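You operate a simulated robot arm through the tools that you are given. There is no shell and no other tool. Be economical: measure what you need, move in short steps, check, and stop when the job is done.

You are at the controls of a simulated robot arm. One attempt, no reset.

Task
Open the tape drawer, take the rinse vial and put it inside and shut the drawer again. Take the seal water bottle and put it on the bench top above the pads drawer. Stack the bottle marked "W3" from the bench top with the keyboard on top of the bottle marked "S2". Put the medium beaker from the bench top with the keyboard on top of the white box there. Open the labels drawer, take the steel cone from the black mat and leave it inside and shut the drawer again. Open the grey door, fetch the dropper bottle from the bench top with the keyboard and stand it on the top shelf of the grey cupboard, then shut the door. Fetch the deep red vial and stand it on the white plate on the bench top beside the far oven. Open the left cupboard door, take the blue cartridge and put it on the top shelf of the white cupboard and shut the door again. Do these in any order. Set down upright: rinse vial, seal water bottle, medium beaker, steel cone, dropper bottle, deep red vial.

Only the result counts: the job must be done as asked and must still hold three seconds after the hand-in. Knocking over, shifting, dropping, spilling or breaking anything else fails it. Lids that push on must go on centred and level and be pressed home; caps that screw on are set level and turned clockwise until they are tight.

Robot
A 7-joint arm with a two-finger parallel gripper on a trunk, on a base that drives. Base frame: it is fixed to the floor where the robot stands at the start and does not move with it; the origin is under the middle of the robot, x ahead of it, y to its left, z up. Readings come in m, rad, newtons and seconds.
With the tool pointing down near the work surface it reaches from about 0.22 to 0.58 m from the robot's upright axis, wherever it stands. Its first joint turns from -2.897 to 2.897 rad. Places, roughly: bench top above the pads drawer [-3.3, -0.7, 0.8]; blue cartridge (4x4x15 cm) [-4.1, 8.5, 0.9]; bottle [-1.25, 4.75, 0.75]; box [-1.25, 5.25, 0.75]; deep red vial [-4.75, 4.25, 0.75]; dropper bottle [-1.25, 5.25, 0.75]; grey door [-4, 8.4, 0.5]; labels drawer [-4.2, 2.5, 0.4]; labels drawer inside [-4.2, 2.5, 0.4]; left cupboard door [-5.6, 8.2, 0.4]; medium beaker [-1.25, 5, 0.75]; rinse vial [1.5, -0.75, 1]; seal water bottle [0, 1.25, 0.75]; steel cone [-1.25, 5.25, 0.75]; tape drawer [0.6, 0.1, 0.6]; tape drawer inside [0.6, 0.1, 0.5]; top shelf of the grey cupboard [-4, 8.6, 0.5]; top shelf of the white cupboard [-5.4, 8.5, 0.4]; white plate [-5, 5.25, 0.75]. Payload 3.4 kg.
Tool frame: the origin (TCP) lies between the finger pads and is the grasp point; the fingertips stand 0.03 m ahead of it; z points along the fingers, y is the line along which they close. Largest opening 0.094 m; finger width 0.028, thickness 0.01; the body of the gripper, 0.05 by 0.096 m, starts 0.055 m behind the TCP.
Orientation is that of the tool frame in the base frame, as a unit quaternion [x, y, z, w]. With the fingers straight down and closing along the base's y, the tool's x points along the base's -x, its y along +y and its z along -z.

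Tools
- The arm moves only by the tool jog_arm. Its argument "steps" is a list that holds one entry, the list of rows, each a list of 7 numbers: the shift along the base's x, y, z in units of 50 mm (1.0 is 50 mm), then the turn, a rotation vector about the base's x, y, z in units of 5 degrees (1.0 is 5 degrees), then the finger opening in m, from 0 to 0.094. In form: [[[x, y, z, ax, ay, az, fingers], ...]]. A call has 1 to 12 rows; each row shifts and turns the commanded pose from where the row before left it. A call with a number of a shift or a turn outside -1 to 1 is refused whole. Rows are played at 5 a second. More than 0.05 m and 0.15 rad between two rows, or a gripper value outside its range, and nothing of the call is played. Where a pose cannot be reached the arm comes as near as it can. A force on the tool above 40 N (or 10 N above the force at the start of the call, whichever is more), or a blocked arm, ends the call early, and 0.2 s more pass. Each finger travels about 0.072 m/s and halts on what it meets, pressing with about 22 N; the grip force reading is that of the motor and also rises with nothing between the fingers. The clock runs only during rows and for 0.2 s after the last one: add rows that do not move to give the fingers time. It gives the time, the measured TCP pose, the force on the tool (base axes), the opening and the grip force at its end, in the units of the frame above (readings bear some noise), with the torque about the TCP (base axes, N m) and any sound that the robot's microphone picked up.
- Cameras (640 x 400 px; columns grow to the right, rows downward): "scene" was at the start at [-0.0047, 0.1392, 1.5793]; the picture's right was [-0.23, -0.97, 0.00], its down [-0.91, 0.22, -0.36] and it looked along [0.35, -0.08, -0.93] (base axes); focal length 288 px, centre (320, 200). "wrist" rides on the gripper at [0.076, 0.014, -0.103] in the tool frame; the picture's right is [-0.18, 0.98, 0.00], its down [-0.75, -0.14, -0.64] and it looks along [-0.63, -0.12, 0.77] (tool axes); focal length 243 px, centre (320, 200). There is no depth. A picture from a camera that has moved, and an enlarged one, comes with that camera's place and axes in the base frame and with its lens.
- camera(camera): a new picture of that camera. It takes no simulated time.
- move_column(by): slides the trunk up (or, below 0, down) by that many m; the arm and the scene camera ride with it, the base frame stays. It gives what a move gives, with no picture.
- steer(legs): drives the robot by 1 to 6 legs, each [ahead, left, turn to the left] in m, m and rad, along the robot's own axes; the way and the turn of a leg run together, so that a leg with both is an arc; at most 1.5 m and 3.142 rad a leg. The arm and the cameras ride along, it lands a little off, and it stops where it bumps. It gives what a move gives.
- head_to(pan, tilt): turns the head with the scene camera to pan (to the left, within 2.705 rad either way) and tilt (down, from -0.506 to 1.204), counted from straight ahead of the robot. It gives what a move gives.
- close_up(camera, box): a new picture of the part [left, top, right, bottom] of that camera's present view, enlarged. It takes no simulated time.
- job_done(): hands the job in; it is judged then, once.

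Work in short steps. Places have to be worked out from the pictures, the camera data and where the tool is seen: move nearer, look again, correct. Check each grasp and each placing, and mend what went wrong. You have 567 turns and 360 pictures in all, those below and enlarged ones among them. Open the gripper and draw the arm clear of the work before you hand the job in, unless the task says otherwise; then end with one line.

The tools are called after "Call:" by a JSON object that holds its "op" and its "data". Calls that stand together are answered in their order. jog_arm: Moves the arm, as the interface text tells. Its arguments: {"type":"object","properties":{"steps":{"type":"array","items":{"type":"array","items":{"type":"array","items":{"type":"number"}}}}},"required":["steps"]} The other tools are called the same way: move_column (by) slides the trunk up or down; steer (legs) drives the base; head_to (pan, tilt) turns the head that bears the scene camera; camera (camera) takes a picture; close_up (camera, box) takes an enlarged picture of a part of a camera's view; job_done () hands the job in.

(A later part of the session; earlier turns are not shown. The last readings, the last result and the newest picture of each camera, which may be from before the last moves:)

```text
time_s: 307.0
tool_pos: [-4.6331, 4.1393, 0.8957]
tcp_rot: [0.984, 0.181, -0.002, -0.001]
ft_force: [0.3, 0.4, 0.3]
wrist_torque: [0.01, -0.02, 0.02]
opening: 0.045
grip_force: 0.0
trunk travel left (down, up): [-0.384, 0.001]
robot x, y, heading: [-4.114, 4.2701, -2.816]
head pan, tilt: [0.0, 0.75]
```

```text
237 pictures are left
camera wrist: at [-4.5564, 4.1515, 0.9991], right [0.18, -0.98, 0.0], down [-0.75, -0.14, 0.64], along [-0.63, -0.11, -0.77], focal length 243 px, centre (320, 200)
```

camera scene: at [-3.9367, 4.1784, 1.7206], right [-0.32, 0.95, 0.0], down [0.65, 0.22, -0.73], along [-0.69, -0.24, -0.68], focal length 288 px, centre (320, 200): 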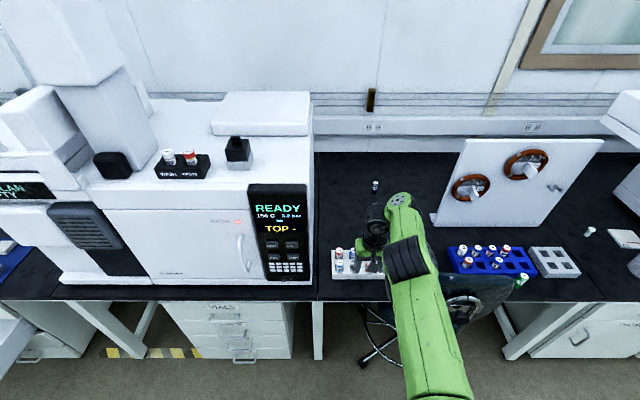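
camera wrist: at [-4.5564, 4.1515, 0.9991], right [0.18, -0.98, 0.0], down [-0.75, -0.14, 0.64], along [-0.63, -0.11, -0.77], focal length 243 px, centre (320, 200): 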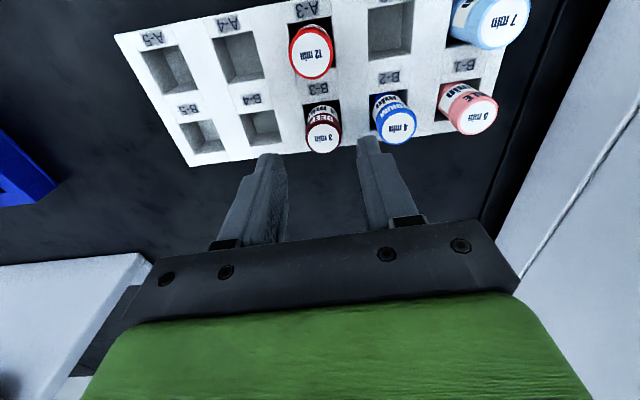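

Good. Descend to grip height with force watch.

Call:
{"op": "jog_arm", "data": {"steps": [[[0, -0.05, -0.4, 0, 0, 0, 0.045], [0, 0, -0.4, 0, 0, 0, 0.045], [0, 0, -0.3, 0, 0, 0, 0.045], [0, 0, -0.2, 0, 0, 0, 0.045], [0, 0, 0, 0, 0, 0, 0.045]]]}}

Call:
{"op": "camera", "data": {"camera": "wrist"}}

```text
time_s: 308.2
tool_pos: [-4.6261, 4.1315, 0.857]
tcp_rot: [0.983, 0.181, -0.001, -0.002]
ft_force: [0.0, -1.5, 0.0]
wrist_torque: [0.0, -0.02, -0.03]
opening: 0.0452
grip_force: 0.1
out of reach, approached as far as the arm can: row 1, 2, 3, 4
trunk travel left (down, up): [-0.384, 0.001]
robot x, y, heading: [-4.1126, 4.2668, -2.817]
head pan, tilt: [0.0, 0.75]
```

```text
236 pictures are left
camera wrist: at [-4.5491, 4.1454, 0.96], right [0.18, -0.98, 0.0], down [-0.75, -0.14, 0.64], along [-0.63, -0.11, -0.77], focal length 243 px, centre (320, 200)
```

wrist: 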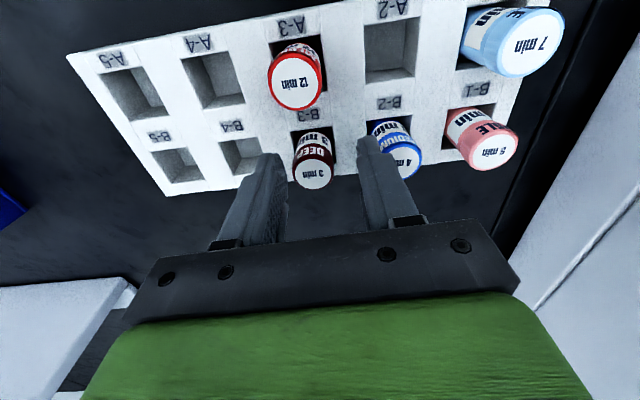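

The arm is at its lower limit; go back up 4 cm, correct the drift, and use the trunk to descend.

Call:
{"op": "jog_arm", "data": {"steps": [[[0, 0, 0.4, 0, 0, 0, 0.045], [-0.14, 0.1, 0.5, 0, 0, 0, 0.045], [0, 0, 0, 0, 0, 0, 0.045]]]}}

Call:
{"op": "move_column", "data": {"by": -0.03}}

Call:
{"op": "camera", "data": {"camera": "wrist"}}

```text
time_s: 309.0
tool_pos: [-4.6336, 4.1356, 0.9019]
tcp_rot: [0.984, 0.18, 0.0, -0.001]
ft_force: [0.4, -0.8, 0.9]
wrist_torque: [-0.02, 0.02, 0.03]
opening: 0.0449
grip_force: 0.0
trunk travel left (down, up): [-0.384, 0.001]
robot x, y, heading: [-4.1116, 4.2726, -2.812]
head pan, tilt: [0.0, 0.75]
```

```text
time_s: 309.8
tool_pos: [-4.6322, 4.1354, 0.8718]
tcp_rot: [0.984, 0.181, 0.001, -0.001]
ft_force: [-0.5, 0.5, 0.2]
wrist_torque: [0.01, 0.03, 0.0]
opening: 0.0454
grip_force: 0.0
trunk travel left (down, up): [-0.354, 0.031]
robot x, y, heading: [-4.1151, 4.2664, -2.812]
head pan, tilt: [0.0, 0.75]
```

```text
235 pictures are left
camera wrist: at [-4.5554, 4.1493, 0.9749], right [0.18, -0.98, 0.0], down [-0.75, -0.14, 0.64], along [-0.63, -0.11, -0.77], focal length 243 px, centre (320, 200)
```

wrist: 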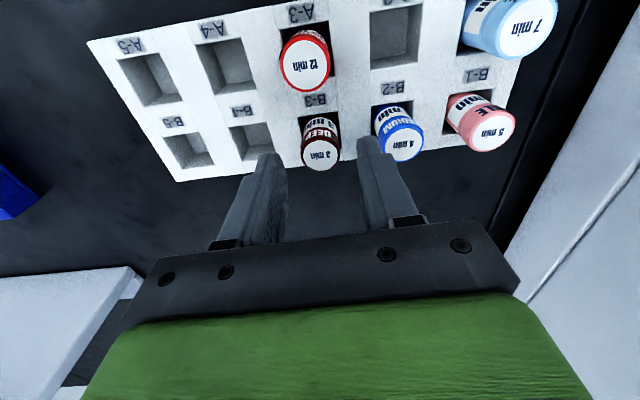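

Aligned. Lower the trunk 2.5 cm more and recheck.

Call:
{"op": "move_column", "data": {"by": -0.025}}

Call:
{"op": "camera", "data": {"camera": "wrist"}}

```text
time_s: 310.5
tool_pos: [-4.6311, 4.1349, 0.8476]
tcp_rot: [0.984, 0.181, -0.001, -0.001]
ft_force: [-0.8, 0.3, 0.6]
wrist_torque: [0.0, 0.01, -0.02]
opening: 0.0449
grip_force: 0.1
trunk travel left (down, up): [-0.329, 0.056]
robot x, y, heading: [-4.1126, 4.2666, -2.811]
head pan, tilt: [0.0, 0.75]
```

```text
234 pictures are left
camera wrist: at [-4.5554, 4.1493, 0.9499], right [0.18, -0.98, 0.0], down [-0.75, -0.14, 0.64], along [-0.63, -0.11, -0.77], focal length 243 px, centre (320, 200)
```

wrist: 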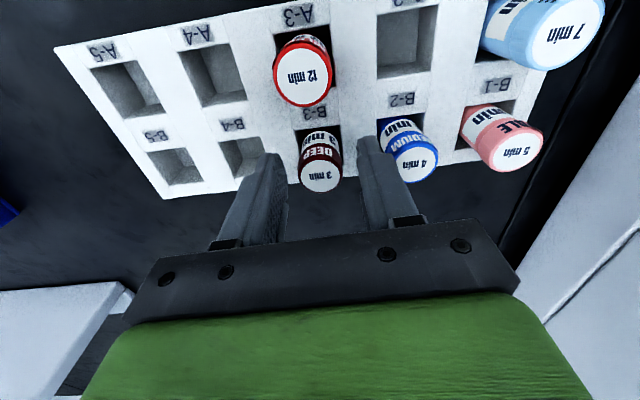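

Lower 1.4 cm further, then close on the vial.

Call:
{"op": "move_column", "data": {"by": -0.015}}

Call:
{"op": "jog_arm", "data": {"steps": [[[-0.05, -0.02, 0, 0, 0, 0, 0.04], [0, 0, 0, 0, 0, 0, 0.03], [0, 0, 0, 0, 0, 0, 0.02], [0, 0, 0, 0, 0, 0, 0.0], [0, 0, 0, 0, 0, 0, 0.0], [0, 0, 0, 0, 0, 0, 0.0]]]}}

Call:
{"op": "camera", "data": {"camera": "wrist"}}

```text
time_s: 311.1
tool_pos: [-4.6326, 4.1362, 0.8314]
tcp_rot: [0.984, 0.181, -0.001, -0.001]
ft_force: [0.6, 0.4, 1.2]
wrist_torque: [0.02, 0.0, 0.02]
opening: 0.0451
grip_force: 0.0
trunk travel left (down, up): [-0.314, 0.071]
robot x, y, heading: [-4.1171, 4.2684, -2.811]
head pan, tilt: [0.0, 0.75]
```

```text
time_s: 312.5
tool_pos: [-4.6344, 4.1351, 0.8317]
tcp_rot: [0.983, 0.181, 0.0, -0.002]
ft_force: [1.0, -0.5, 0.1]
wrist_torque: [0.01, 0.03, -0.03]
opening: 0.0262
grip_force: 22.2
trunk travel left (down, up): [-0.314, 0.071]
robot x, y, heading: [-4.1097, 4.267, -2.808]
head pan, tilt: [0.0, 0.75]
```

```text
233 pictures are left
camera wrist: at [-4.5568, 4.1486, 0.935], right [0.18, -0.98, 0.0], down [-0.75, -0.14, 0.64], along [-0.63, -0.11, -0.77], focal length 243 px, centre (320, 200)
```

wrist: 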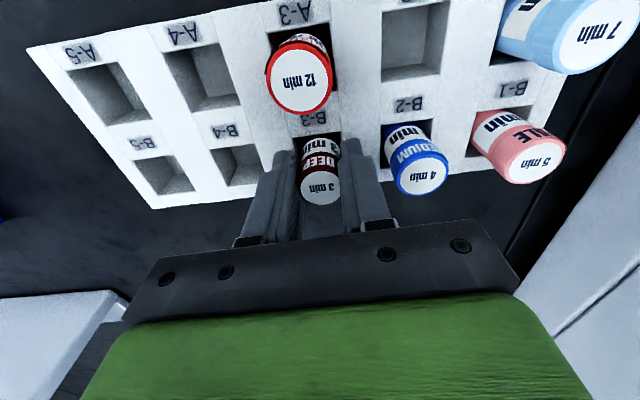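

Gripped (26 mm). Lift gently with the trunk.

Call:
{"op": "move_column", "data": {"by": 0.065}}

Call:
{"op": "camera", "data": {"camera": "wrist"}}

```text
time_s: 313.6
tool_pos: [-4.6331, 4.1351, 0.8968]
tcp_rot: [0.984, 0.18, 0.0, -0.001]
ft_force: [-0.3, 0.1, -0.4]
wrist_torque: [-0.01, -0.02, 0.04]
opening: 0.026
grip_force: 21.9
trunk travel left (down, up): [-0.379, 0.006]
robot x, y, heading: [-4.1132, 4.2655, -2.812]
head pan, tilt: [0.0, 0.75]
```

```text
232 pictures are left
camera wrist: at [-4.5569, 4.1485, 1.0008], right [0.18, -0.98, 0.0], down [-0.75, -0.14, 0.64], along [-0.63, -0.11, -0.77], focal length 243 px, centre (320, 200)
```

wrist: 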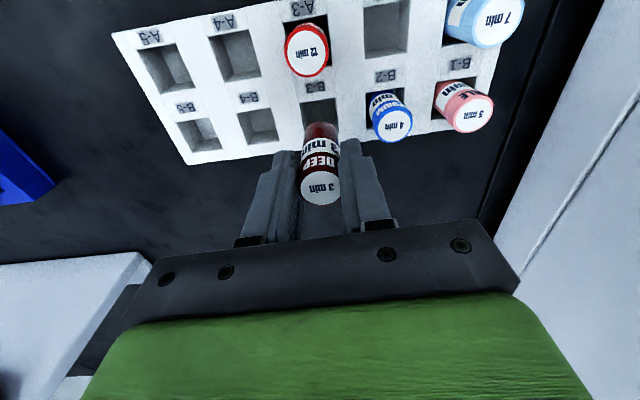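

The vial is out. Raise, back off, and move right to find the white plate by the far oven.

Call:
{"op": "jog_arm", "data": {"steps": [[[0, 0, 0.6, 0, 0, 0, 0.0], [0, 0, 0.4, 0, 0, 0, 0.0], [0, 0, 0, 0, 0, 0, 0.0]]]}}

Call:
{"op": "steer", "data": {"legs": [[-0.4, 0, 0], [-0.3, 0, 0], [0, -0.6, 0], [0, -0.5, 0]]}}

Call:
{"op": "camera", "data": {"camera": "scene"}}

Call:
{"op": "camera", "data": {"camera": "wrist"}}

```text
time_s: 314.4
tool_pos: [-4.6317, 4.1377, 0.9475]
tcp_rot: [0.984, 0.181, -0.001, -0.001]
ft_force: [-0.5, -0.4, -0.1]
wrist_torque: [0.04, -0.02, -0.02]
opening: 0.0263
grip_force: 21.9
trunk travel left (down, up): [-0.379, 0.006]
robot x, y, heading: [-4.1152, 4.2658, -2.812]
head pan, tilt: [0.0, 0.75]
```

```text
time_s: 324.1
tool_pos: [-4.3304, 5.4035, 0.9467]
tcp_rot: [0.982, 0.19, -0.001, -0.002]
ft_force: [0.3, -0.1, -0.3]
wrist_torque: [-0.02, -0.03, 0.01]
opening: 0.0262
grip_force: 21.7
trunk travel left (down, up): [-0.379, 0.006]
robot x, y, heading: [-3.8148, 5.5479, -2.789]
head pan, tilt: [0.0, 0.75]
```

```text
231 pictures are left
camera scene: at [-3.7847, 5.3971, 1.716], right [-0.34, 0.94, 0.0], down [0.64, 0.23, -0.73], along [-0.69, -0.25, -0.68], focal length 288 px, centre (320, 200)
```

scene: 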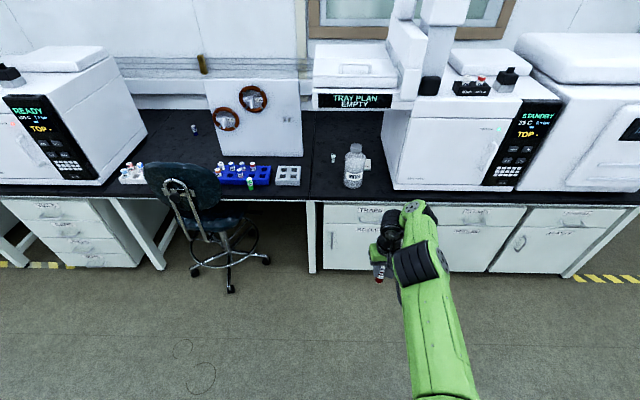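

```text
230 pictures are left
camera wrist: at [-4.2544, 5.4194, 1.0503], right [0.2, -0.98, 0.0], down [-0.75, -0.15, 0.64], along [-0.63, -0.13, -0.77], focal length 243 px, centre (320, 200)
```

wrist: 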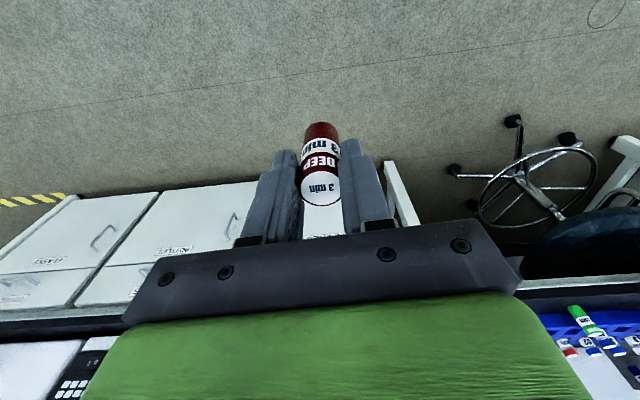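

Call:
{"op": "close_up", "data": {"camera": "scene", "box": [300, 130, 420, 205]}}

```text
5.33 times, centred on (360, 168) of scene
camera zoom: at [-3.7847, 5.3971, 1.716], right [-0.34, 0.94, 0.0], down [0.64, 0.23, -0.73], along [-0.69, -0.25, -0.68], focal length 1537 px, centre (107, 373)
```

zoom: 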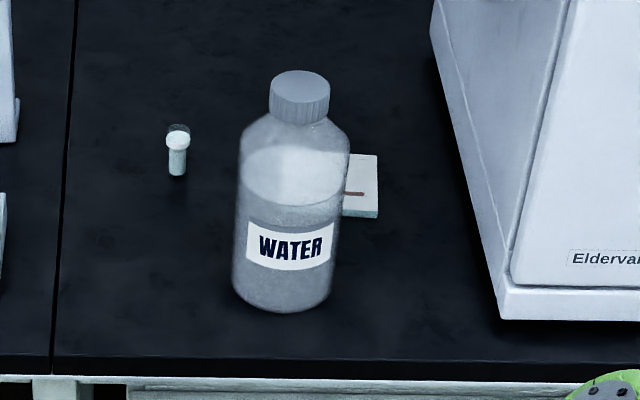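

The white plate lies just behind the tall WATER bottle, left of the oven. I shift right and look again for the plate's extents.

Call:
{"op": "steer", "data": {"legs": [[0, -0.17, -0.022], [0.25, 0, 0]]}}

Call:
{"op": "camera", "data": {"camera": "scene"}}

Call:
{"op": "close_up", "data": {"camera": "scene", "box": [240, 110, 400, 210]}}

```text
time_s: 327.0
tool_pos: [-4.6205, 5.501, 0.9466]
tcp_rot: [0.984, 0.179, 0.001, -0.001]
ft_force: [0.1, 0.1, -0.3]
wrist_torque: [0.0, 0.0, -0.02]
opening: 0.0264
grip_force: 22.2
trunk travel left (down, up): [-0.379, 0.006]
robot x, y, heading: [-4.1051, 5.6278, -2.815]
head pan, tilt: [0.0, 0.75]
```

```text
228 pictures are left
camera scene: at [-4.0761, 5.4792, 1.7159], right [-0.32, 0.95, 0.0], down [0.65, 0.22, -0.73], along [-0.69, -0.23, -0.68], focal length 288 px, centre (320, 200)
```

scene: 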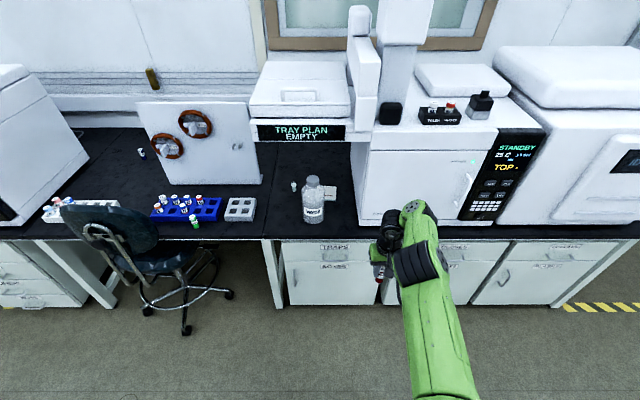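

```text
4.00 times, centred on (320, 160) of scene
camera zoom: at [-4.0761, 5.4792, 1.7159], right [-0.32, 0.95, 0.0], down [0.65, 0.22, -0.73], along [-0.69, -0.23, -0.68], focal length 1153 px, centre (320, 360)
```

zoom: 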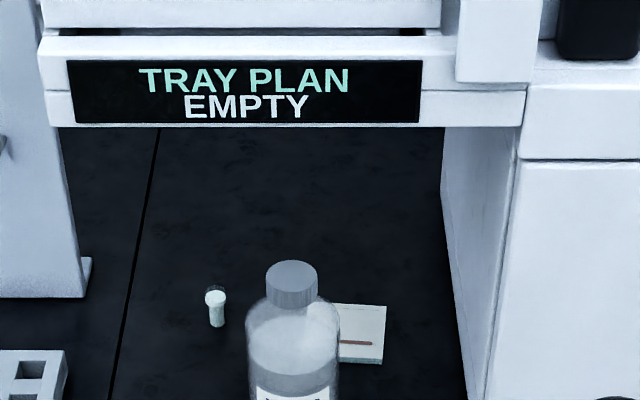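

An autosampler overhangs at z≈1.22 and the bottle (top ≈0.98) stands in front of the plate, so the arm needs a low, straight-out forearm. I test relaxing the arm posture by retracting and re-extending.

Call:
{"op": "jog_arm", "data": {"steps": [[[0.9, 0.3, 0, 0, 0, 0, 0.0], [0.9, 0.3, 0, 0, 0, 0, 0.0], [0.9, 0.3, 0, 0, 0, 0, 0.0], [0.3, 0.1, 0, 0, 0, 0, 0.0], [0, 0, 0, 0, 0, 0, 0.0]]]}}

Call:
{"op": "camera", "data": {"camera": "scene"}}

```text
time_s: 328.2
tool_pos: [-4.6153, 5.5117, 0.9279]
tcp_rot: [0.984, 0.178, -0.001, -0.001]
ft_force: [-0.7, 0.2, 0.0]
wrist_torque: [0.0, -0.02, -0.02]
opening: 0.0262
grip_force: 21.9
out of reach, approached as far as the arm can: row 1, 2, 3, 4
trunk travel left (down, up): [-0.379, 0.006]
robot x, y, heading: [-4.1035, 5.6337, -2.815]
head pan, tilt: [0.0, 0.75]
```

```text
226 pictures are left
camera scene: at [-4.075, 5.4796, 1.7159], right [-0.32, 0.95, 0.0], down [0.65, 0.22, -0.73], along [-0.69, -0.23, -0.68], focal length 288 px, centre (320, 200)
```

scene: 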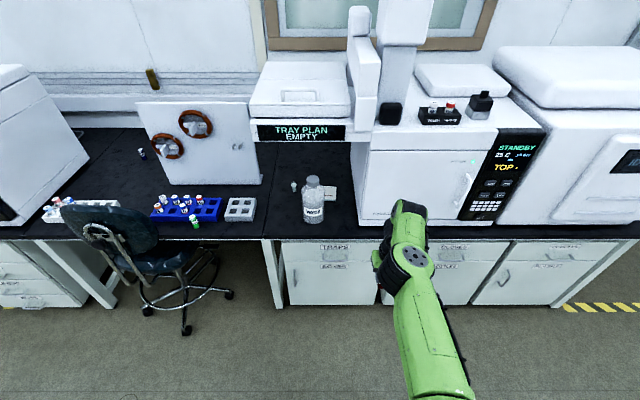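

The posture is stuck against a joint limit. Try freeing it by yawing the tool and raising.

Call:
{"op": "jog_arm", "data": {"steps": [[[-0.3, -0.1, 0.5, 0, 0, 1, 0.0], [-0.3, -0.1, 0.5, 0, 0, 1, 0.0], [0, 0, 0.5, 0, 0, 1, 0.0], [0, 0, 0.5, 0, 0, 1, 0.0], [0, 0, 0, 0, 0, 1, 0.0], [0, 0, 0, 0, 0, 1, 0.0], [0, 0, 0, 0, 0, 1, 0.0], [0, 0, 0, 0, 0, 1, 0.0], [0, 0, 0, 0, 0, 1, 0.0]]]}}

Call:
{"op": "camera", "data": {"camera": "scene"}}

```text
time_s: 330.2
tool_pos: [-4.6472, 5.5187, 1.011]
tcp_rot: [0.853, 0.52, -0.04, -0.004]
ft_force: [0.3, -0.9, -0.6]
wrist_torque: [-0.05, 0.02, -0.02]
opening: 0.0261
grip_force: 22.0
out of reach, approached as far as the arm can: row 1, 2, 3, 4
trunk travel left (down, up): [-0.379, 0.006]
robot x, y, heading: [-4.1003, 5.6286, -2.814]
head pan, tilt: [0.0, 0.75]
```

```text
225 pictures are left
camera scene: at [-4.0751, 5.4798, 1.716], right [-0.32, 0.95, 0.0], down [0.65, 0.22, -0.73], along [-0.69, -0.23, -0.68], focal length 288 px, centre (320, 200)
```

scene: 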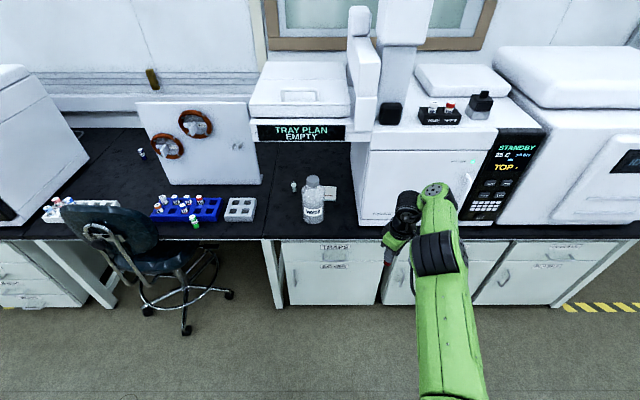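

The wrist is in a flipped configuration. I back off and unwind it through the horizontal pose (yaw → pitch up → roll → pitch down), keeping the capped vial gripped.

Call:
{"op": "steer", "data": {"legs": [[-0.35, 0, 0]]}}

Call:
{"op": "jog_arm", "data": {"steps": [[[0, 0, 0, 0, 0, 1, 0.0], [0, 0, 0, 0, 0, 1, 0.0], [0, 0, 0, 0, 0, 1, 0.0], [0, 0, 0, 0, 0, 1, 0.0], [0, 0, 0, 0, 0, 1, 0.0], [0, 0, 0, 0, 0, 1, 0.0], [0, 0, 0, 0, 0, 1, 0.0], [0, 0, 0, 0, 0, 1, 0.0], [0, 0, 0, 0, 0, 1, 0.0], [0, 0, 0, -0.32, 0.94, 0, 0.0], [0, 0, 0, -0.32, 0.94, 0, 0.0], [0, 0, 0, -0.32, 0.94, 0, 0.0]]]}}

Call:
{"op": "jog_arm", "data": {"steps": [[[0, 0, 0, -0.32, 0.94, 0, 0.0], [0, 0, 0, -0.32, 0.94, 0, 0.0], [0, 0, 0, -0.32, 0.94, 0, 0.0], [0, 0, 0, -0.32, 0.94, 0, 0.0], [0, 0, 0, -0.32, 0.94, 0, 0.0], [0, 0, 0, -0.32, 0.94, 0, 0.0], [0, 0, 0, -0.32, 0.94, 0, 0.0], [0, 0, 0, -0.32, 0.94, 0, 0.0], [0, 0, 0, -0.32, 0.94, 0, 0.0], [0, 0, 0, -0.32, 0.94, 0, 0.0], [0, 0, 0, -0.32, 0.94, 0, 0.0], [0, 0, 0, -0.32, 0.94, 0, 0.0]]]}}

Call:
{"op": "camera", "data": {"camera": "scene"}}

```text
time_s: 332.5
tool_pos: [-4.3065, 5.6322, 1.0125]
tcp_rot: [0.853, 0.52, -0.04, -0.004]
ft_force: [0.9, 0.3, 0.2]
wrist_torque: [0.01, 0.03, 0.0]
opening: 0.026
grip_force: 21.6
trunk travel left (down, up): [-0.379, 0.006]
robot x, y, heading: [-3.7653, 5.7433, -2.808]
head pan, tilt: [0.0, 0.75]
```

```text
time_s: 335.1
tool_pos: [-4.3307, 5.6192, 1.0399]
tcp_rot: [0.751, 0.653, -0.098, -0.023]
ft_force: [0.6, 0.5, -0.1]
wrist_torque: [-0.01, 0.0, 0.01]
opening: 0.0265
grip_force: 22.0
out of reach, approached as far as the arm can: row 3, 5, 6, 7, 8, 9, 10, 11, 12
trunk travel left (down, up): [-0.379, 0.006]
robot x, y, heading: [-3.764, 5.7466, -2.818]
head pan, tilt: [0.0, 0.75]
```

```text
time_s: 337.7
tool_pos: [-4.5136, 5.6141, 1.0989]
tcp_rot: [0.649, 0.573, -0.468, -0.176]
ft_force: [0.8, -0.5, -0.3]
wrist_torque: [0.01, 0.01, -0.01]
opening: 0.0261
grip_force: 21.5
out of reach, approached as far as the arm can: row 1, 2, 3, 4, 5, 6, 7, 8, 9, 10, 11, 12
trunk travel left (down, up): [-0.379, 0.006]
robot x, y, heading: [-3.7616, 5.7494, -2.815]
head pan, tilt: [0.0, 0.75]
```

```text
224 pictures are left
camera scene: at [-3.7357, 5.5948, 1.7159], right [-0.32, 0.95, 0.0], down [0.65, 0.22, -0.73], along [-0.69, -0.24, -0.68], focal length 288 px, centre (320, 200)
```

scene: 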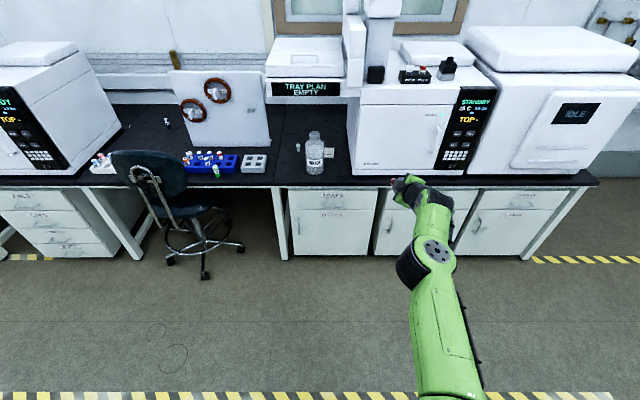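

The arm is unwinding. Continue to the standard horizontal pose (camera below), bringing the hand back in front.

Call:
{"op": "jog_arm", "data": {"steps": [[[0.2, -0.1, -0.2, -0.945, 0.07, -0.26, 0.0], [0.2, -0.1, -0.2, -0.945, 0.07, -0.26, 0.0], [0.3, -0.1, -0.2, -0.945, 0.07, -0.26, 0.0], [0.3, -0.1, -0.2, -0.945, 0.07, -0.26, 0.0], [0.3, -0.1, -0.2, -0.945, 0.07, -0.26, 0.0], [0.3, -0.1, -0.2, -0.945, 0.07, -0.26, 0.0], [0.3, -0.1, -0.2, -0.945, 0.07, -0.26, 0.0], [0.3, -0.1, -0.2, -0.945, 0.07, -0.26, 0.0], [0.3, -0.1, -0.2, -0.945, 0.07, -0.26, 0.0], [0.3, -0.1, -0.2, -0.945, 0.07, -0.26, 0.0], [0.3, -0.1, -0.2, -0.945, 0.07, -0.26, 0.0], [0.3, -0.1, -0.2, -0.945, 0.07, -0.26, 0.0]]]}}

Call:
{"op": "jog_arm", "data": {"steps": [[[0, 0, 0, -0.945, 0.07, -0.26, 0.0], [0, 0, 0, -0.945, 0.07, -0.26, 0.0], [0, 0, 0, 0, 0, 0, 0.0], [0, 0, 0, 0, 0, 0, 0.0]]]}}

Call:
{"op": "camera", "data": {"camera": "scene"}}

```text
time_s: 340.3
tool_pos: [-4.4758, 5.538, 0.9838]
tcp_rot: [0.708, 0.205, -0.673, 0.063]
ft_force: [0.3, -0.3, -0.9]
wrist_torque: [-0.01, 0.04, 0.01]
opening: 0.0261
grip_force: 22.1
out of reach, approached as far as the arm can: row 1, 2, 3, 4, 5, 6, 7, 8, 9, 10, 11, 12
trunk travel left (down, up): [-0.379, 0.006]
robot x, y, heading: [-3.7609, 5.7478, -2.815]
head pan, tilt: [0.0, 0.75]
```

```text
time_s: 341.3
tool_pos: [-4.4741, 5.5246, 1.0065]
tcp_rot: [0.698, 0.115, -0.698, 0.115]
ft_force: [0.5, 0.2, -0.8]
wrist_torque: [-0.02, -0.02, -0.02]
opening: 0.0264
grip_force: 22.0
out of reach, approached as far as the arm can: row 1, 2
trunk travel left (down, up): [-0.379, 0.006]
robot x, y, heading: [-3.7621, 5.7447, -2.809]
head pan, tilt: [0.0, 0.75]
```

```text
223 pictures are left
camera scene: at [-3.7353, 5.5949, 1.7159], right [-0.32, 0.95, 0.0], down [0.65, 0.22, -0.73], along [-0.69, -0.24, -0.68], focal length 288 px, centre (320, 200)
```

scene: 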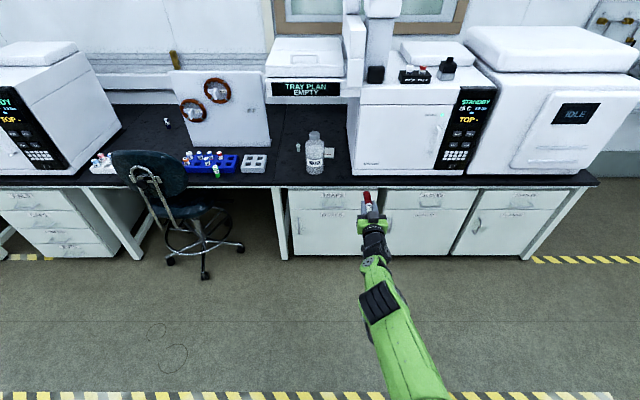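

Orientation reached. Now retract and pitch the tool down.

Call:
{"op": "jog_arm", "data": {"steps": [[[0.9, 0.3, 0, 0, 0, 0, 0.0], [0.9, 0.3, 0, 0, 0, 0, 0.0], [0.9, 0.3, 0, 0, 0, 0, 0.0], [0.6, 0.2, 0, 0, 0, 0, 0.0], [0, 0, 0, 0, 0, 0, 0.0]]]}}

Call:
{"op": "camera", "data": {"camera": "scene"}}

```text
time_s: 342.5
tool_pos: [-4.4729, 5.525, 1.0074]
tcp_rot: [0.698, 0.116, -0.697, 0.114]
ft_force: [1.0, -0.4, 0.0]
wrist_torque: [0.01, 0.01, -0.01]
opening: 0.026
grip_force: 21.9
out of reach, approached as far as the arm can: row 1, 2, 3, 4
trunk travel left (down, up): [-0.379, 0.006]
robot x, y, heading: [-3.7612, 5.7477, -2.812]
head pan, tilt: [0.0, 0.75]
```

```text
222 pictures are left
camera scene: at [-3.7352, 5.5947, 1.7159], right [-0.32, 0.95, 0.0], down [0.65, 0.22, -0.73], along [-0.69, -0.24, -0.68], focal length 288 px, centre (320, 200)
```

scene: 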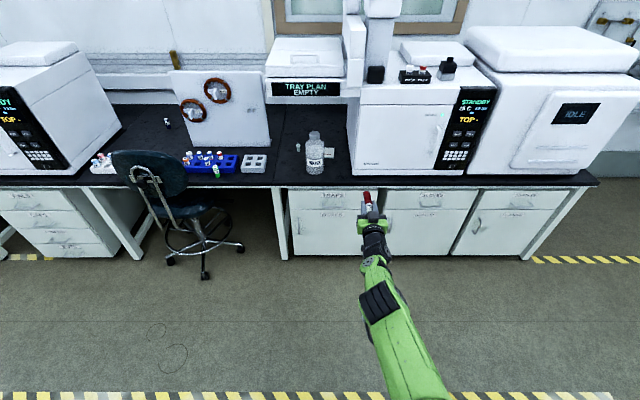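

Call:
{"op": "jog_arm", "data": {"steps": [[[0.3, 0.1, 0, 0.32, -0.94, 0, 0.0], [0.3, 0.1, 0, 0.32, -0.94, 0, 0.0], [0.3, 0.1, 0, 0.32, -0.94, 0, 0.0], [0.3, 0.1, 0, 0.32, -0.94, 0, 0.0], [0.3, 0.1, 0, 0.32, -0.94, 0, 0.0], [0.3, 0.1, 0, 0.32, -0.94, 0, 0.0], [0.3, 0.1, 0, 0.32, -0.94, 0, 0.0], [0.3, 0.1, 0, 0.32, -0.94, 0, 0.0], [0.3, 0.1, 0, 0.32, -0.94, 0, 0.0], [0.3, 0.1, 0, 0.32, -0.94, 0, 0.0]]]}}

Call:
{"op": "camera", "data": {"camera": "scene"}}

```text
time_s: 344.7
tool_pos: [-4.4321, 5.5344, 0.9655]
tcp_rot: [0.927, 0.154, -0.338, 0.054]
ft_force: [-0.1, -0.2, -0.3]
wrist_torque: [0.02, -0.02, -0.05]
opening: 0.0263
grip_force: 22.3
out of reach, approached as far as the arm can: row 1, 2, 3, 4, 5, 6, 7, 8
trunk travel left (down, up): [-0.379, 0.006]
robot x, y, heading: [-3.7597, 5.7471, -2.815]
head pan, tilt: [0.0, 0.75]
```

```text
221 pictures are left
camera scene: at [-3.7346, 5.594, 1.7159], right [-0.32, 0.95, 0.0], down [0.65, 0.22, -0.73], along [-0.69, -0.23, -0.68], focal length 288 px, centre (320, 200)
```

scene: 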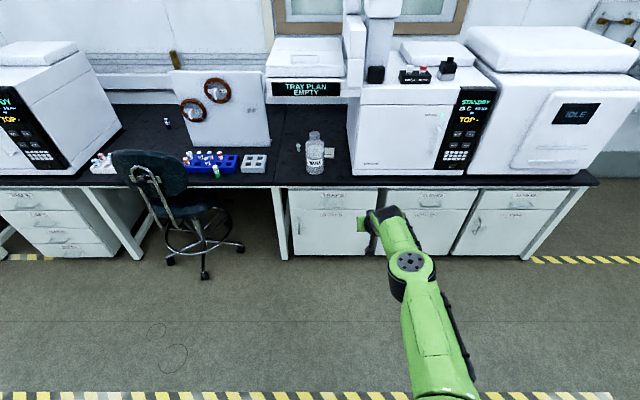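

Call:
{"op": "jog_arm", "data": {"steps": [[[0.3, 0.1, 0, 0.32, -0.94, 0, 0.0], [0.3, 0.1, 0, 0.32, -0.94, 0, 0.0], [0.3, 0.1, 0, 0.32, -0.94, 0, 0.0], [0.3, 0.1, 0, 0.32, -0.94, 0, 0.0], [0.3, 0.1, 0, 0.32, -0.94, 0, 0.0], [0.3, 0.1, 0, 0.32, -0.94, 0, 0.0], [0.3, 0.1, 0, 0.32, -0.94, 0, 0.0], [0.3, 0.1, 0, 0.32, -0.94, 0, 0.0], [0.9, 0.3, 0, 0, 0, 0, 0.0], [0.9, 0.3, 0, 0, 0, 0, 0.0], [0, 0, 0, 0, 0, 0, 0.0]]]}}

Call:
{"op": "camera", "data": {"camera": "scene"}}

```text
time_s: 347.1
tool_pos: [-4.2224, 5.6059, 0.9701]
tcp_rot: [0.986, 0.165, -0.006, 0.0]
ft_force: [0.5, -0.5, 0.0]
wrist_torque: [-0.02, -0.01, 0.0]
opening: 0.0262
grip_force: 21.9
trunk travel left (down, up): [-0.379, 0.006]
robot x, y, heading: [-3.7633, 5.7474, -2.81]
head pan, tilt: [0.0, 0.75]
```

```text
220 pictures are left
camera scene: at [-3.7362, 5.5944, 1.7159], right [-0.32, 0.95, 0.0], down [0.65, 0.22, -0.73], along [-0.69, -0.24, -0.68], focal length 288 px, centre (320, 200)
```

scene: 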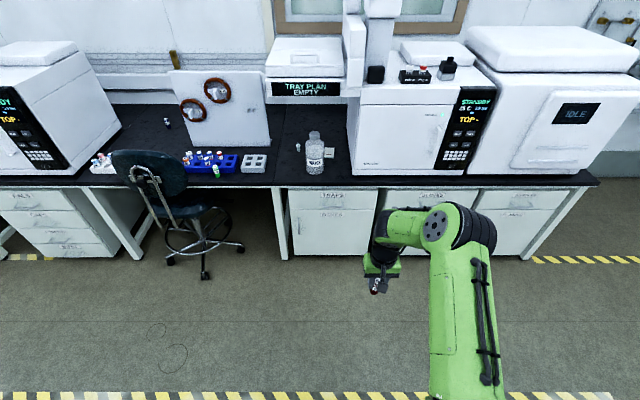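

Arm is free again (elbow out to the right, low forearm – good under the overhang). Plan: camera to the right, thin side of the hand toward the bottle, enter right of the bottle. First yaw the tool and set the arm offset.

Call:
{"op": "jog_arm", "data": {"steps": [[[-0.15, -0.49, 0, 0, 0, 1, 0.0], [-0.15, -0.49, 0, 0, 0, 1, 0.0], [-0.15, -0.49, 0, 0, 0, 1, 0.0], [-0.15, -0.49, 0, 0, 0, 1, 0.0], [-0.15, -0.49, 0, 0, 0, 1, 0.0], [0, 0, 0, 0, 0, 1, 0.0], [0, 0, 0, 0, 0, 1, 0.0], [0, 0, 0, 0, 0, 1, 0.0], [0, 0, 0, 0, 0, 1, 0.0], [0, 0, 0, 0, 0, 1, 0.0], [0, 0, 0, 0, 0, 1, 0.0], [0, 0, 0, 0, 0, 1, 0.0]]]}}

Call:
{"op": "jog_arm", "data": {"steps": [[[0, 0, 0, 0, 0, 1, 0.0], [0, 0, 0, 0, 0, 1, 0.0], [0, 0, 0, 0, 0, 1, 0.0], [0, 0, 0, 0, 0, 1, 0.0], [0, 0, 0, 0, 0, 1, 0.0], [0, 0, 0, 0, 0, 1, 0.0], [0, 0, 0, 0, 0, 0, 0.0]]]}}

Call:
{"op": "move_column", "data": {"by": -0.09}}

Call:
{"op": "camera", "data": {"camera": "scene"}}

Call:
{"op": "camera", "data": {"camera": "wrist"}}

```text
time_s: 349.7
tool_pos: [-4.2607, 5.4846, 0.9652]
tcp_rot: [0.771, 0.637, -0.003, 0.002]
ft_force: [0.3, -0.3, 0.0]
wrist_torque: [-0.01, 0.03, 0.0]
opening: 0.0266
grip_force: 21.3
trunk travel left (down, up): [-0.379, 0.006]
robot x, y, heading: [-3.7605, 5.7422, -2.81]
head pan, tilt: [0.0, 0.75]
```

```text
time_s: 351.3
tool_pos: [-4.2593, 5.4845, 0.968]
tcp_rot: [0.581, 0.814, -0.004, 0.003]
ft_force: [0.5, -0.6, -0.7]
wrist_torque: [-0.01, 0.03, 0.0]
opening: 0.0262
grip_force: 22.0
trunk travel left (down, up): [-0.379, 0.006]
robot x, y, heading: [-3.7647, 5.7453, -2.81]
head pan, tilt: [0.0, 0.75]
```

```text
time_s: 352.6
tool_pos: [-4.2592, 5.4832, 0.8779]
tcp_rot: [0.581, 0.814, -0.003, 0.003]
ft_force: [-0.3, -0.3, -0.3]
wrist_torque: [-0.02, -0.02, 0.01]
opening: 0.0262
grip_force: 21.8
trunk travel left (down, up): [-0.289, 0.096]
robot x, y, heading: [-3.7637, 5.7477, -2.813]
head pan, tilt: [0.0, 0.75]
```

```text
219 pictures are left
camera scene: at [-3.735, 5.5948, 1.6252], right [-0.32, 0.95, 0.0], down [0.65, 0.22, -0.73], along [-0.69, -0.24, -0.68], focal length 288 px, centre (320, 200)
```

scene: 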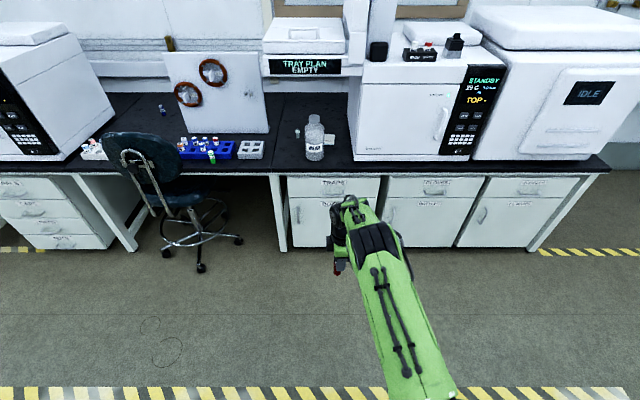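

```text
218 pictures are left
camera wrist: at [-4.2706, 5.5615, 0.9801], right [0.99, 0.15, 0.0], down [0.11, -0.75, 0.65], along [0.09, -0.64, -0.76], focal length 243 px, centre (320, 200)
```

wrist: 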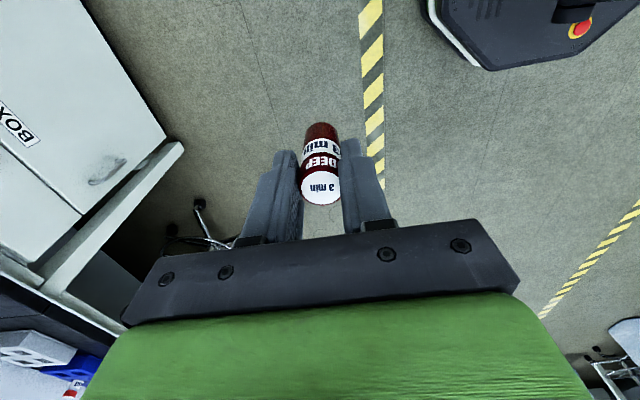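

Posture is back to normal. To keep the elbow/forearm low under the overhang (z 1.22), I extend the arm to near full reach and lower the trunk, then check the elbow height.

Call:
{"op": "jog_arm", "data": {"steps": [[[-0.28, -0.1, 0, 0, 0, 0, 0.0], [-0.28, -0.1, 0, 0, 0, 0, 0.0], [0, 0, 0, 0, 0, 0, 0.0]]]}}

Call:
{"op": "move_column", "data": {"by": -0.03}}

Call:
{"op": "camera", "data": {"camera": "scene"}}

```text
time_s: 353.4
tool_pos: [-4.2856, 5.4734, 0.8776]
tcp_rot: [0.581, 0.814, -0.004, 0.003]
ft_force: [0.1, 0.4, -0.2]
wrist_torque: [0.03, -0.01, 0.0]
opening: 0.0261
grip_force: 21.8
trunk travel left (down, up): [-0.289, 0.096]
robot x, y, heading: [-3.7656, 5.7475, -2.814]
head pan, tilt: [0.0, 0.75]
```

```text
time_s: 354.1
tool_pos: [-4.2858, 5.4728, 0.8469]
tcp_rot: [0.582, 0.813, -0.003, 0.003]
ft_force: [0.5, -0.5, -0.7]
wrist_torque: [0.0, -0.01, -0.01]
opening: 0.0261
grip_force: 21.9
trunk travel left (down, up): [-0.259, 0.126]
robot x, y, heading: [-3.7635, 5.7452, -2.809]
head pan, tilt: [0.0, 0.75]
```

```text
217 pictures are left
camera scene: at [-3.7349, 5.5949, 1.5952], right [-0.32, 0.95, 0.0], down [0.65, 0.22, -0.73], along [-0.69, -0.24, -0.68], focal length 288 px, centre (320, 200)
```

scene: 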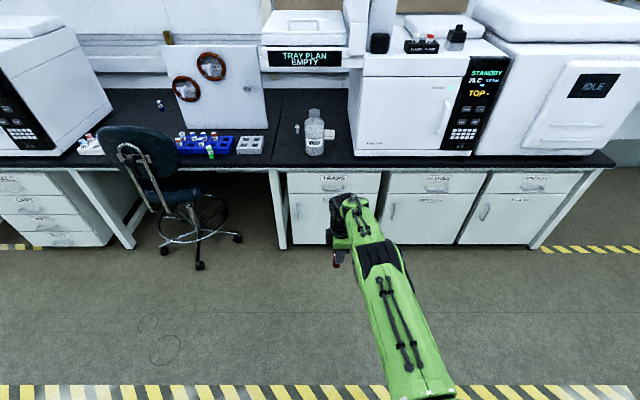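

The elbow is high because the hand is low relative to the shoulder; I raise the arm 10 cm and drop the trunk 10 cm to flatten the forearm.

Call:
{"op": "jog_arm", "data": {"steps": [[[0, 0, 0.5, 0, 0, 0, 0.0], [0, 0, 0.5, 0, 0, 0, 0.0], [0, 0, 0.5, 0, 0, 0, 0.0], [0, 0, 0.5, 0, 0, 0, 0.0], [0, 0, 0, 0, 0, 0, 0.0]]]}}

Call:
{"op": "move_column", "data": {"by": -0.1}}

Call:
{"op": "camera", "data": {"camera": "scene"}}

```text
time_s: 355.3
tool_pos: [-4.2839, 5.4734, 0.9459]
tcp_rot: [0.581, 0.814, -0.003, 0.003]
ft_force: [-0.4, -0.3, -0.5]
wrist_torque: [0.01, 0.0, -0.02]
opening: 0.0264
grip_force: 22.1
trunk travel left (down, up): [-0.259, 0.126]
robot x, y, heading: [-3.7636, 5.7453, -2.816]
head pan, tilt: [0.0, 0.75]
```

```text
time_s: 356.6
tool_pos: [-4.283, 5.4728, 0.845]
tcp_rot: [0.582, 0.813, -0.004, 0.004]
ft_force: [0.2, -0.9, 0.6]
wrist_torque: [0.01, 0.0, -0.01]
opening: 0.0263
grip_force: 21.9
trunk travel left (down, up): [-0.159, 0.226]
robot x, y, heading: [-3.7638, 5.745, -2.816]
head pan, tilt: [0.0, 0.75]
```

```text
216 pictures are left
camera scene: at [-3.735, 5.5949, 1.4963], right [-0.32, 0.95, 0.0], down [0.65, 0.22, -0.73], along [-0.69, -0.24, -0.68], focal length 288 px, centre (320, 200)
```

scene: 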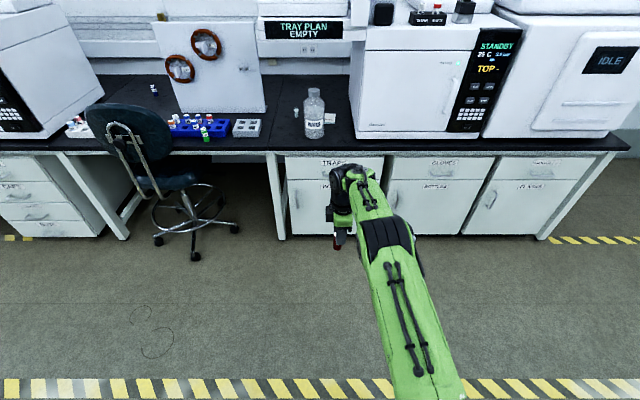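

Elbow top now ≈1.15 m – below the overhang. Drive forward 0.6 and check the lane relative to the bottle.

Call:
{"op": "steer", "data": {"legs": [[0.3, 0.009, 0], [0.3, 0, 0]]}}

Call:
{"op": "camera", "data": {"camera": "scene"}}

Call:
{"op": "camera", "data": {"camera": "wrist"}}

```text
time_s: 360.3
tool_pos: [-4.8499, 5.2735, 0.8456]
tcp_rot: [0.583, 0.813, -0.003, 0.004]
ft_force: [-0.2, -0.2, -0.5]
wrist_torque: [-0.02, -0.02, -0.02]
opening: 0.0264
grip_force: 22.1
trunk travel left (down, up): [-0.159, 0.226]
robot x, y, heading: [-4.3268, 5.5471, -2.818]
head pan, tilt: [0.0, 0.75]
```

```text
215 pictures are left
camera scene: at [-4.302, 5.3935, 1.4964], right [-0.32, 0.95, 0.0], down [0.65, 0.22, -0.73], along [-0.69, -0.23, -0.68], focal length 288 px, centre (320, 200)
```

scene: 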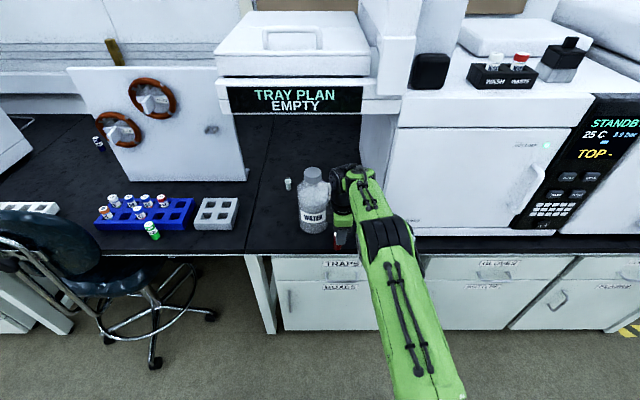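

```text
214 pictures are left
camera wrist: at [-4.862, 5.3514, 0.9479], right [0.99, 0.14, 0.0], down [0.11, -0.75, 0.65], along [0.09, -0.64, -0.76], focal length 243 px, centre (320, 200)
```

wrist: 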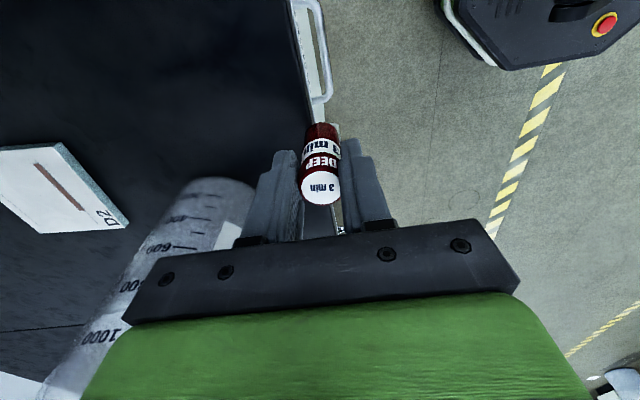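

The plate (labelled D2, ~9×10 cm) centre is ≈(−5.099, 5.171); my lane clears the bottle by ~3 cm. Advance half, check.

Call:
{"op": "steer", "data": {"legs": [[0.12, 0, 0]]}}

Call:
{"op": "camera", "data": {"camera": "scene"}}

Call:
{"op": "camera", "data": {"camera": "wrist"}}

```text
time_s: 361.6
tool_pos: [-4.9623, 5.2364, 0.8447]
tcp_rot: [0.582, 0.813, -0.003, 0.004]
ft_force: [0.5, -0.3, -0.8]
wrist_torque: [-0.03, -0.03, 0.0]
opening: 0.0261
grip_force: 21.7
trunk travel left (down, up): [-0.159, 0.226]
robot x, y, heading: [-4.438, 5.507, -2.815]
head pan, tilt: [0.0, 0.75]
```

```text
213 pictures are left
camera scene: at [-4.414, 5.3559, 1.4964], right [-0.32, 0.95, 0.0], down [0.65, 0.22, -0.73], along [-0.69, -0.23, -0.68], focal length 288 px, centre (320, 200)
```

scene: 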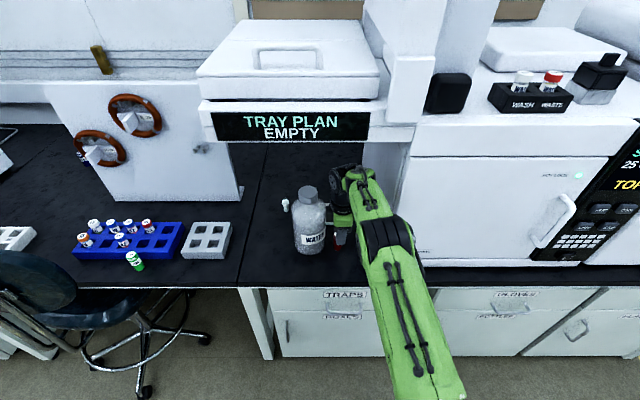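

```text
212 pictures are left
camera wrist: at [-4.9736, 5.3132, 0.9476], right [0.99, 0.14, 0.0], down [0.11, -0.75, 0.65], along [0.09, -0.64, -0.76], focal length 243 px, centre (320, 200)
```

wrist: 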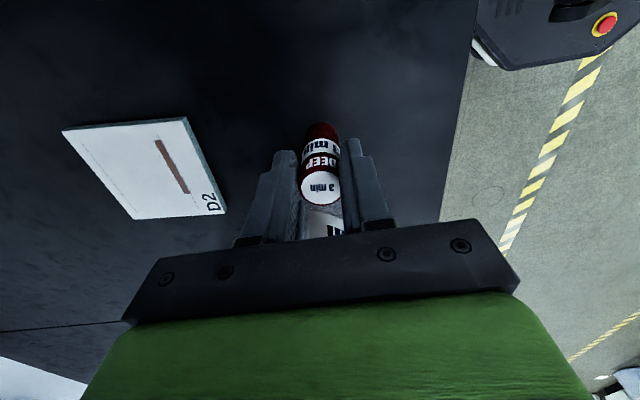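

Clear. Advance the remaining 13.5 cm.

Call:
{"op": "steer", "data": {"legs": [[0.136, 0, 0]]}}

Call:
{"op": "camera", "data": {"camera": "wrist"}}

Call:
{"op": "camera", "data": {"camera": "scene"}}

```text
time_s: 362.9
tool_pos: [-5.0924, 5.1918, 0.845]
tcp_rot: [0.583, 0.813, -0.002, 0.004]
ft_force: [-0.2, -0.5, -0.2]
wrist_torque: [0.06, -0.02, -0.02]
opening: 0.0262
grip_force: 21.9
trunk travel left (down, up): [-0.159, 0.226]
robot x, y, heading: [-4.5723, 5.4643, -2.819]
head pan, tilt: [0.0, 0.75]
```

```text
211 pictures are left
camera wrist: at [-5.1042, 5.2695, 0.9476], right [0.99, 0.14, 0.0], down [0.11, -0.75, 0.65], along [0.09, -0.64, -0.76], focal length 243 px, centre (320, 200)
```

wrist: 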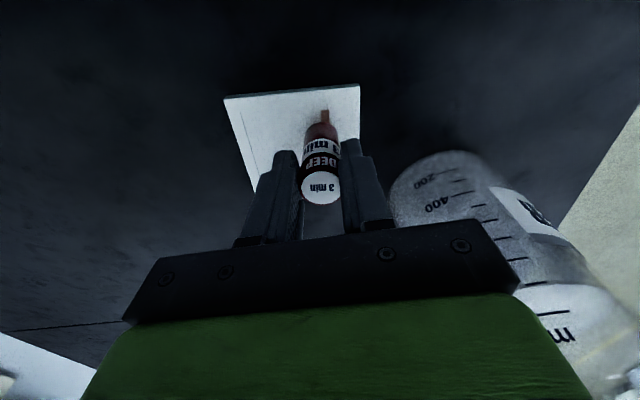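

```text
210 pictures are left
camera scene: at [-4.5446, 5.3119, 1.4964], right [-0.32, 0.95, 0.0], down [0.65, 0.22, -0.73], along [-0.69, -0.23, -0.68], focal length 288 px, centre (320, 200)
```

scene: 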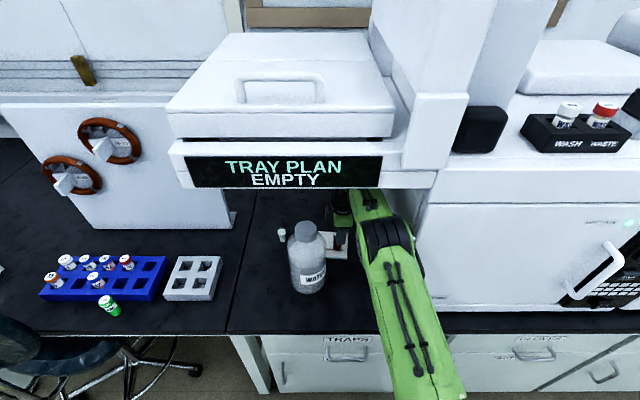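

Over the plate. Lower with the trunk until contact.

Call:
{"op": "move_column", "data": {"by": -0.015}}

Call:
{"op": "jog_arm", "data": {"steps": [[[0, 0, -0.06, 0, 0, 0, 0.0], [0, 0, -0.06, 0, 0, 0, 0.0], [0, 0, -0.06, 0, 0, 0, 0.0], [0, 0, 0, 0, 0, 0, 0.0]]]}}

Call:
{"op": "camera", "data": {"camera": "wrist"}}

```text
time_s: 363.5
tool_pos: [-5.093, 5.1918, 0.8358]
tcp_rot: [0.582, 0.813, -0.007, 0.001]
ft_force: [-1.1, -1.7, 27.5]
wrist_torque: [-0.18, 0.07, 0.0]
opening: 0.0264
grip_force: 22.0
trunk travel left (down, up): [-0.144, 0.241]
robot x, y, heading: [-4.571, 5.4642, -2.819]
head pan, tilt: [0.0, 0.75]
```

```text
time_s: 363.9
tool_pos: [-5.0931, 5.1912, 0.8353]
tcp_rot: [0.582, 0.813, -0.011, -0.001]
ft_force: [2.1, 1.4, 14.9]
wrist_torque: [0.05, -0.1, 0.03]
opening: 0.0264
grip_force: 22.3
trunk travel left (down, up): [-0.144, 0.241]
robot x, y, heading: [-4.5712, 5.4643, -2.814]
head pan, tilt: [0.0, 0.75]
stopped in row 2: the force on the tool passed its limit at 42 N (the readings are from after the stop); the commanded pose is now the measured one
```

```text
209 pictures are left
camera wrist: at [-5.1034, 5.2696, 0.9372], right [0.99, 0.14, -0.01], down [0.12, -0.75, 0.65], along [0.08, -0.65, -0.76], focal length 243 px, centre (320, 200)
```

wrist: 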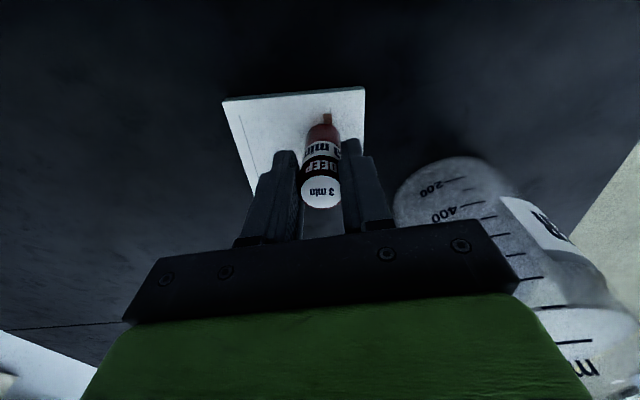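

Contact made at TCP 0.835. Ease the pressure and release gently.

Call:
{"op": "jog_arm", "data": {"steps": [[[0, 0, 0.04, 0, 0, 0, 0.0], [0, 0, 0, 0, 0, 0, 0.0], [0, 0, 0, 0, 0, 0, 0.03], [0, 0, 0, 0, 0, 0, 0.036], [0, 0, 0, 0, 0, 0, 0.042], [0, 0, 0, 0, 0, 0, 0.046], [0, 0, 0, 0, 0, 0, 0.046]]]}}

Call:
{"op": "camera", "data": {"camera": "wrist"}}

```text
time_s: 365.5
tool_pos: [-5.0925, 5.1914, 0.8345]
tcp_rot: [0.582, 0.813, -0.008, 0.001]
ft_force: [-0.2, -0.7, 0.2]
wrist_torque: [0.01, -0.01, -0.02]
opening: 0.046
grip_force: 0.1
trunk travel left (down, up): [-0.144, 0.241]
robot x, y, heading: [-4.5726, 5.4628, -2.815]
head pan, tilt: [0.0, 0.75]
```

```text
208 pictures are left
camera wrist: at [-5.1031, 5.2692, 0.9363], right [0.99, 0.14, -0.01], down [0.11, -0.75, 0.65], along [0.08, -0.65, -0.76], focal length 243 px, centre (320, 200)
```

wrist: 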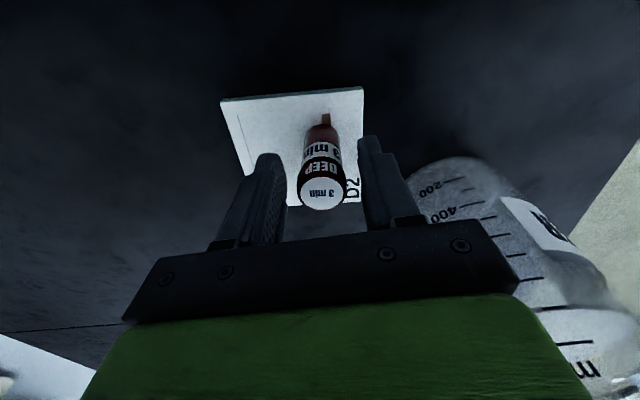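

Standing free. Raise the trunk 6 cm so the fingers clear the vial, then back straight out.

Call:
{"op": "move_column", "data": {"by": 0.06}}

Call:
{"op": "camera", "data": {"camera": "wrist"}}

```text
time_s: 366.5
tool_pos: [-5.0933, 5.1914, 0.8932]
tcp_rot: [0.582, 0.813, -0.008, 0.001]
ft_force: [-0.1, 0.0, -0.8]
wrist_torque: [-0.02, -0.02, -0.01]
opening: 0.0457
grip_force: 0.1
trunk travel left (down, up): [-0.204, 0.181]
robot x, y, heading: [-4.5716, 5.465, -2.815]
head pan, tilt: [0.0, 0.75]
```

```text
207 pictures are left
camera wrist: at [-5.1032, 5.2691, 0.996], right [0.99, 0.14, -0.01], down [0.11, -0.75, 0.65], along [0.09, -0.65, -0.76], focal length 243 px, centre (320, 200)
```

wrist: 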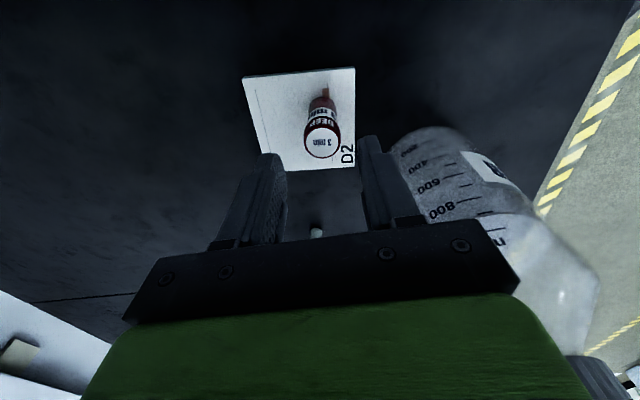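

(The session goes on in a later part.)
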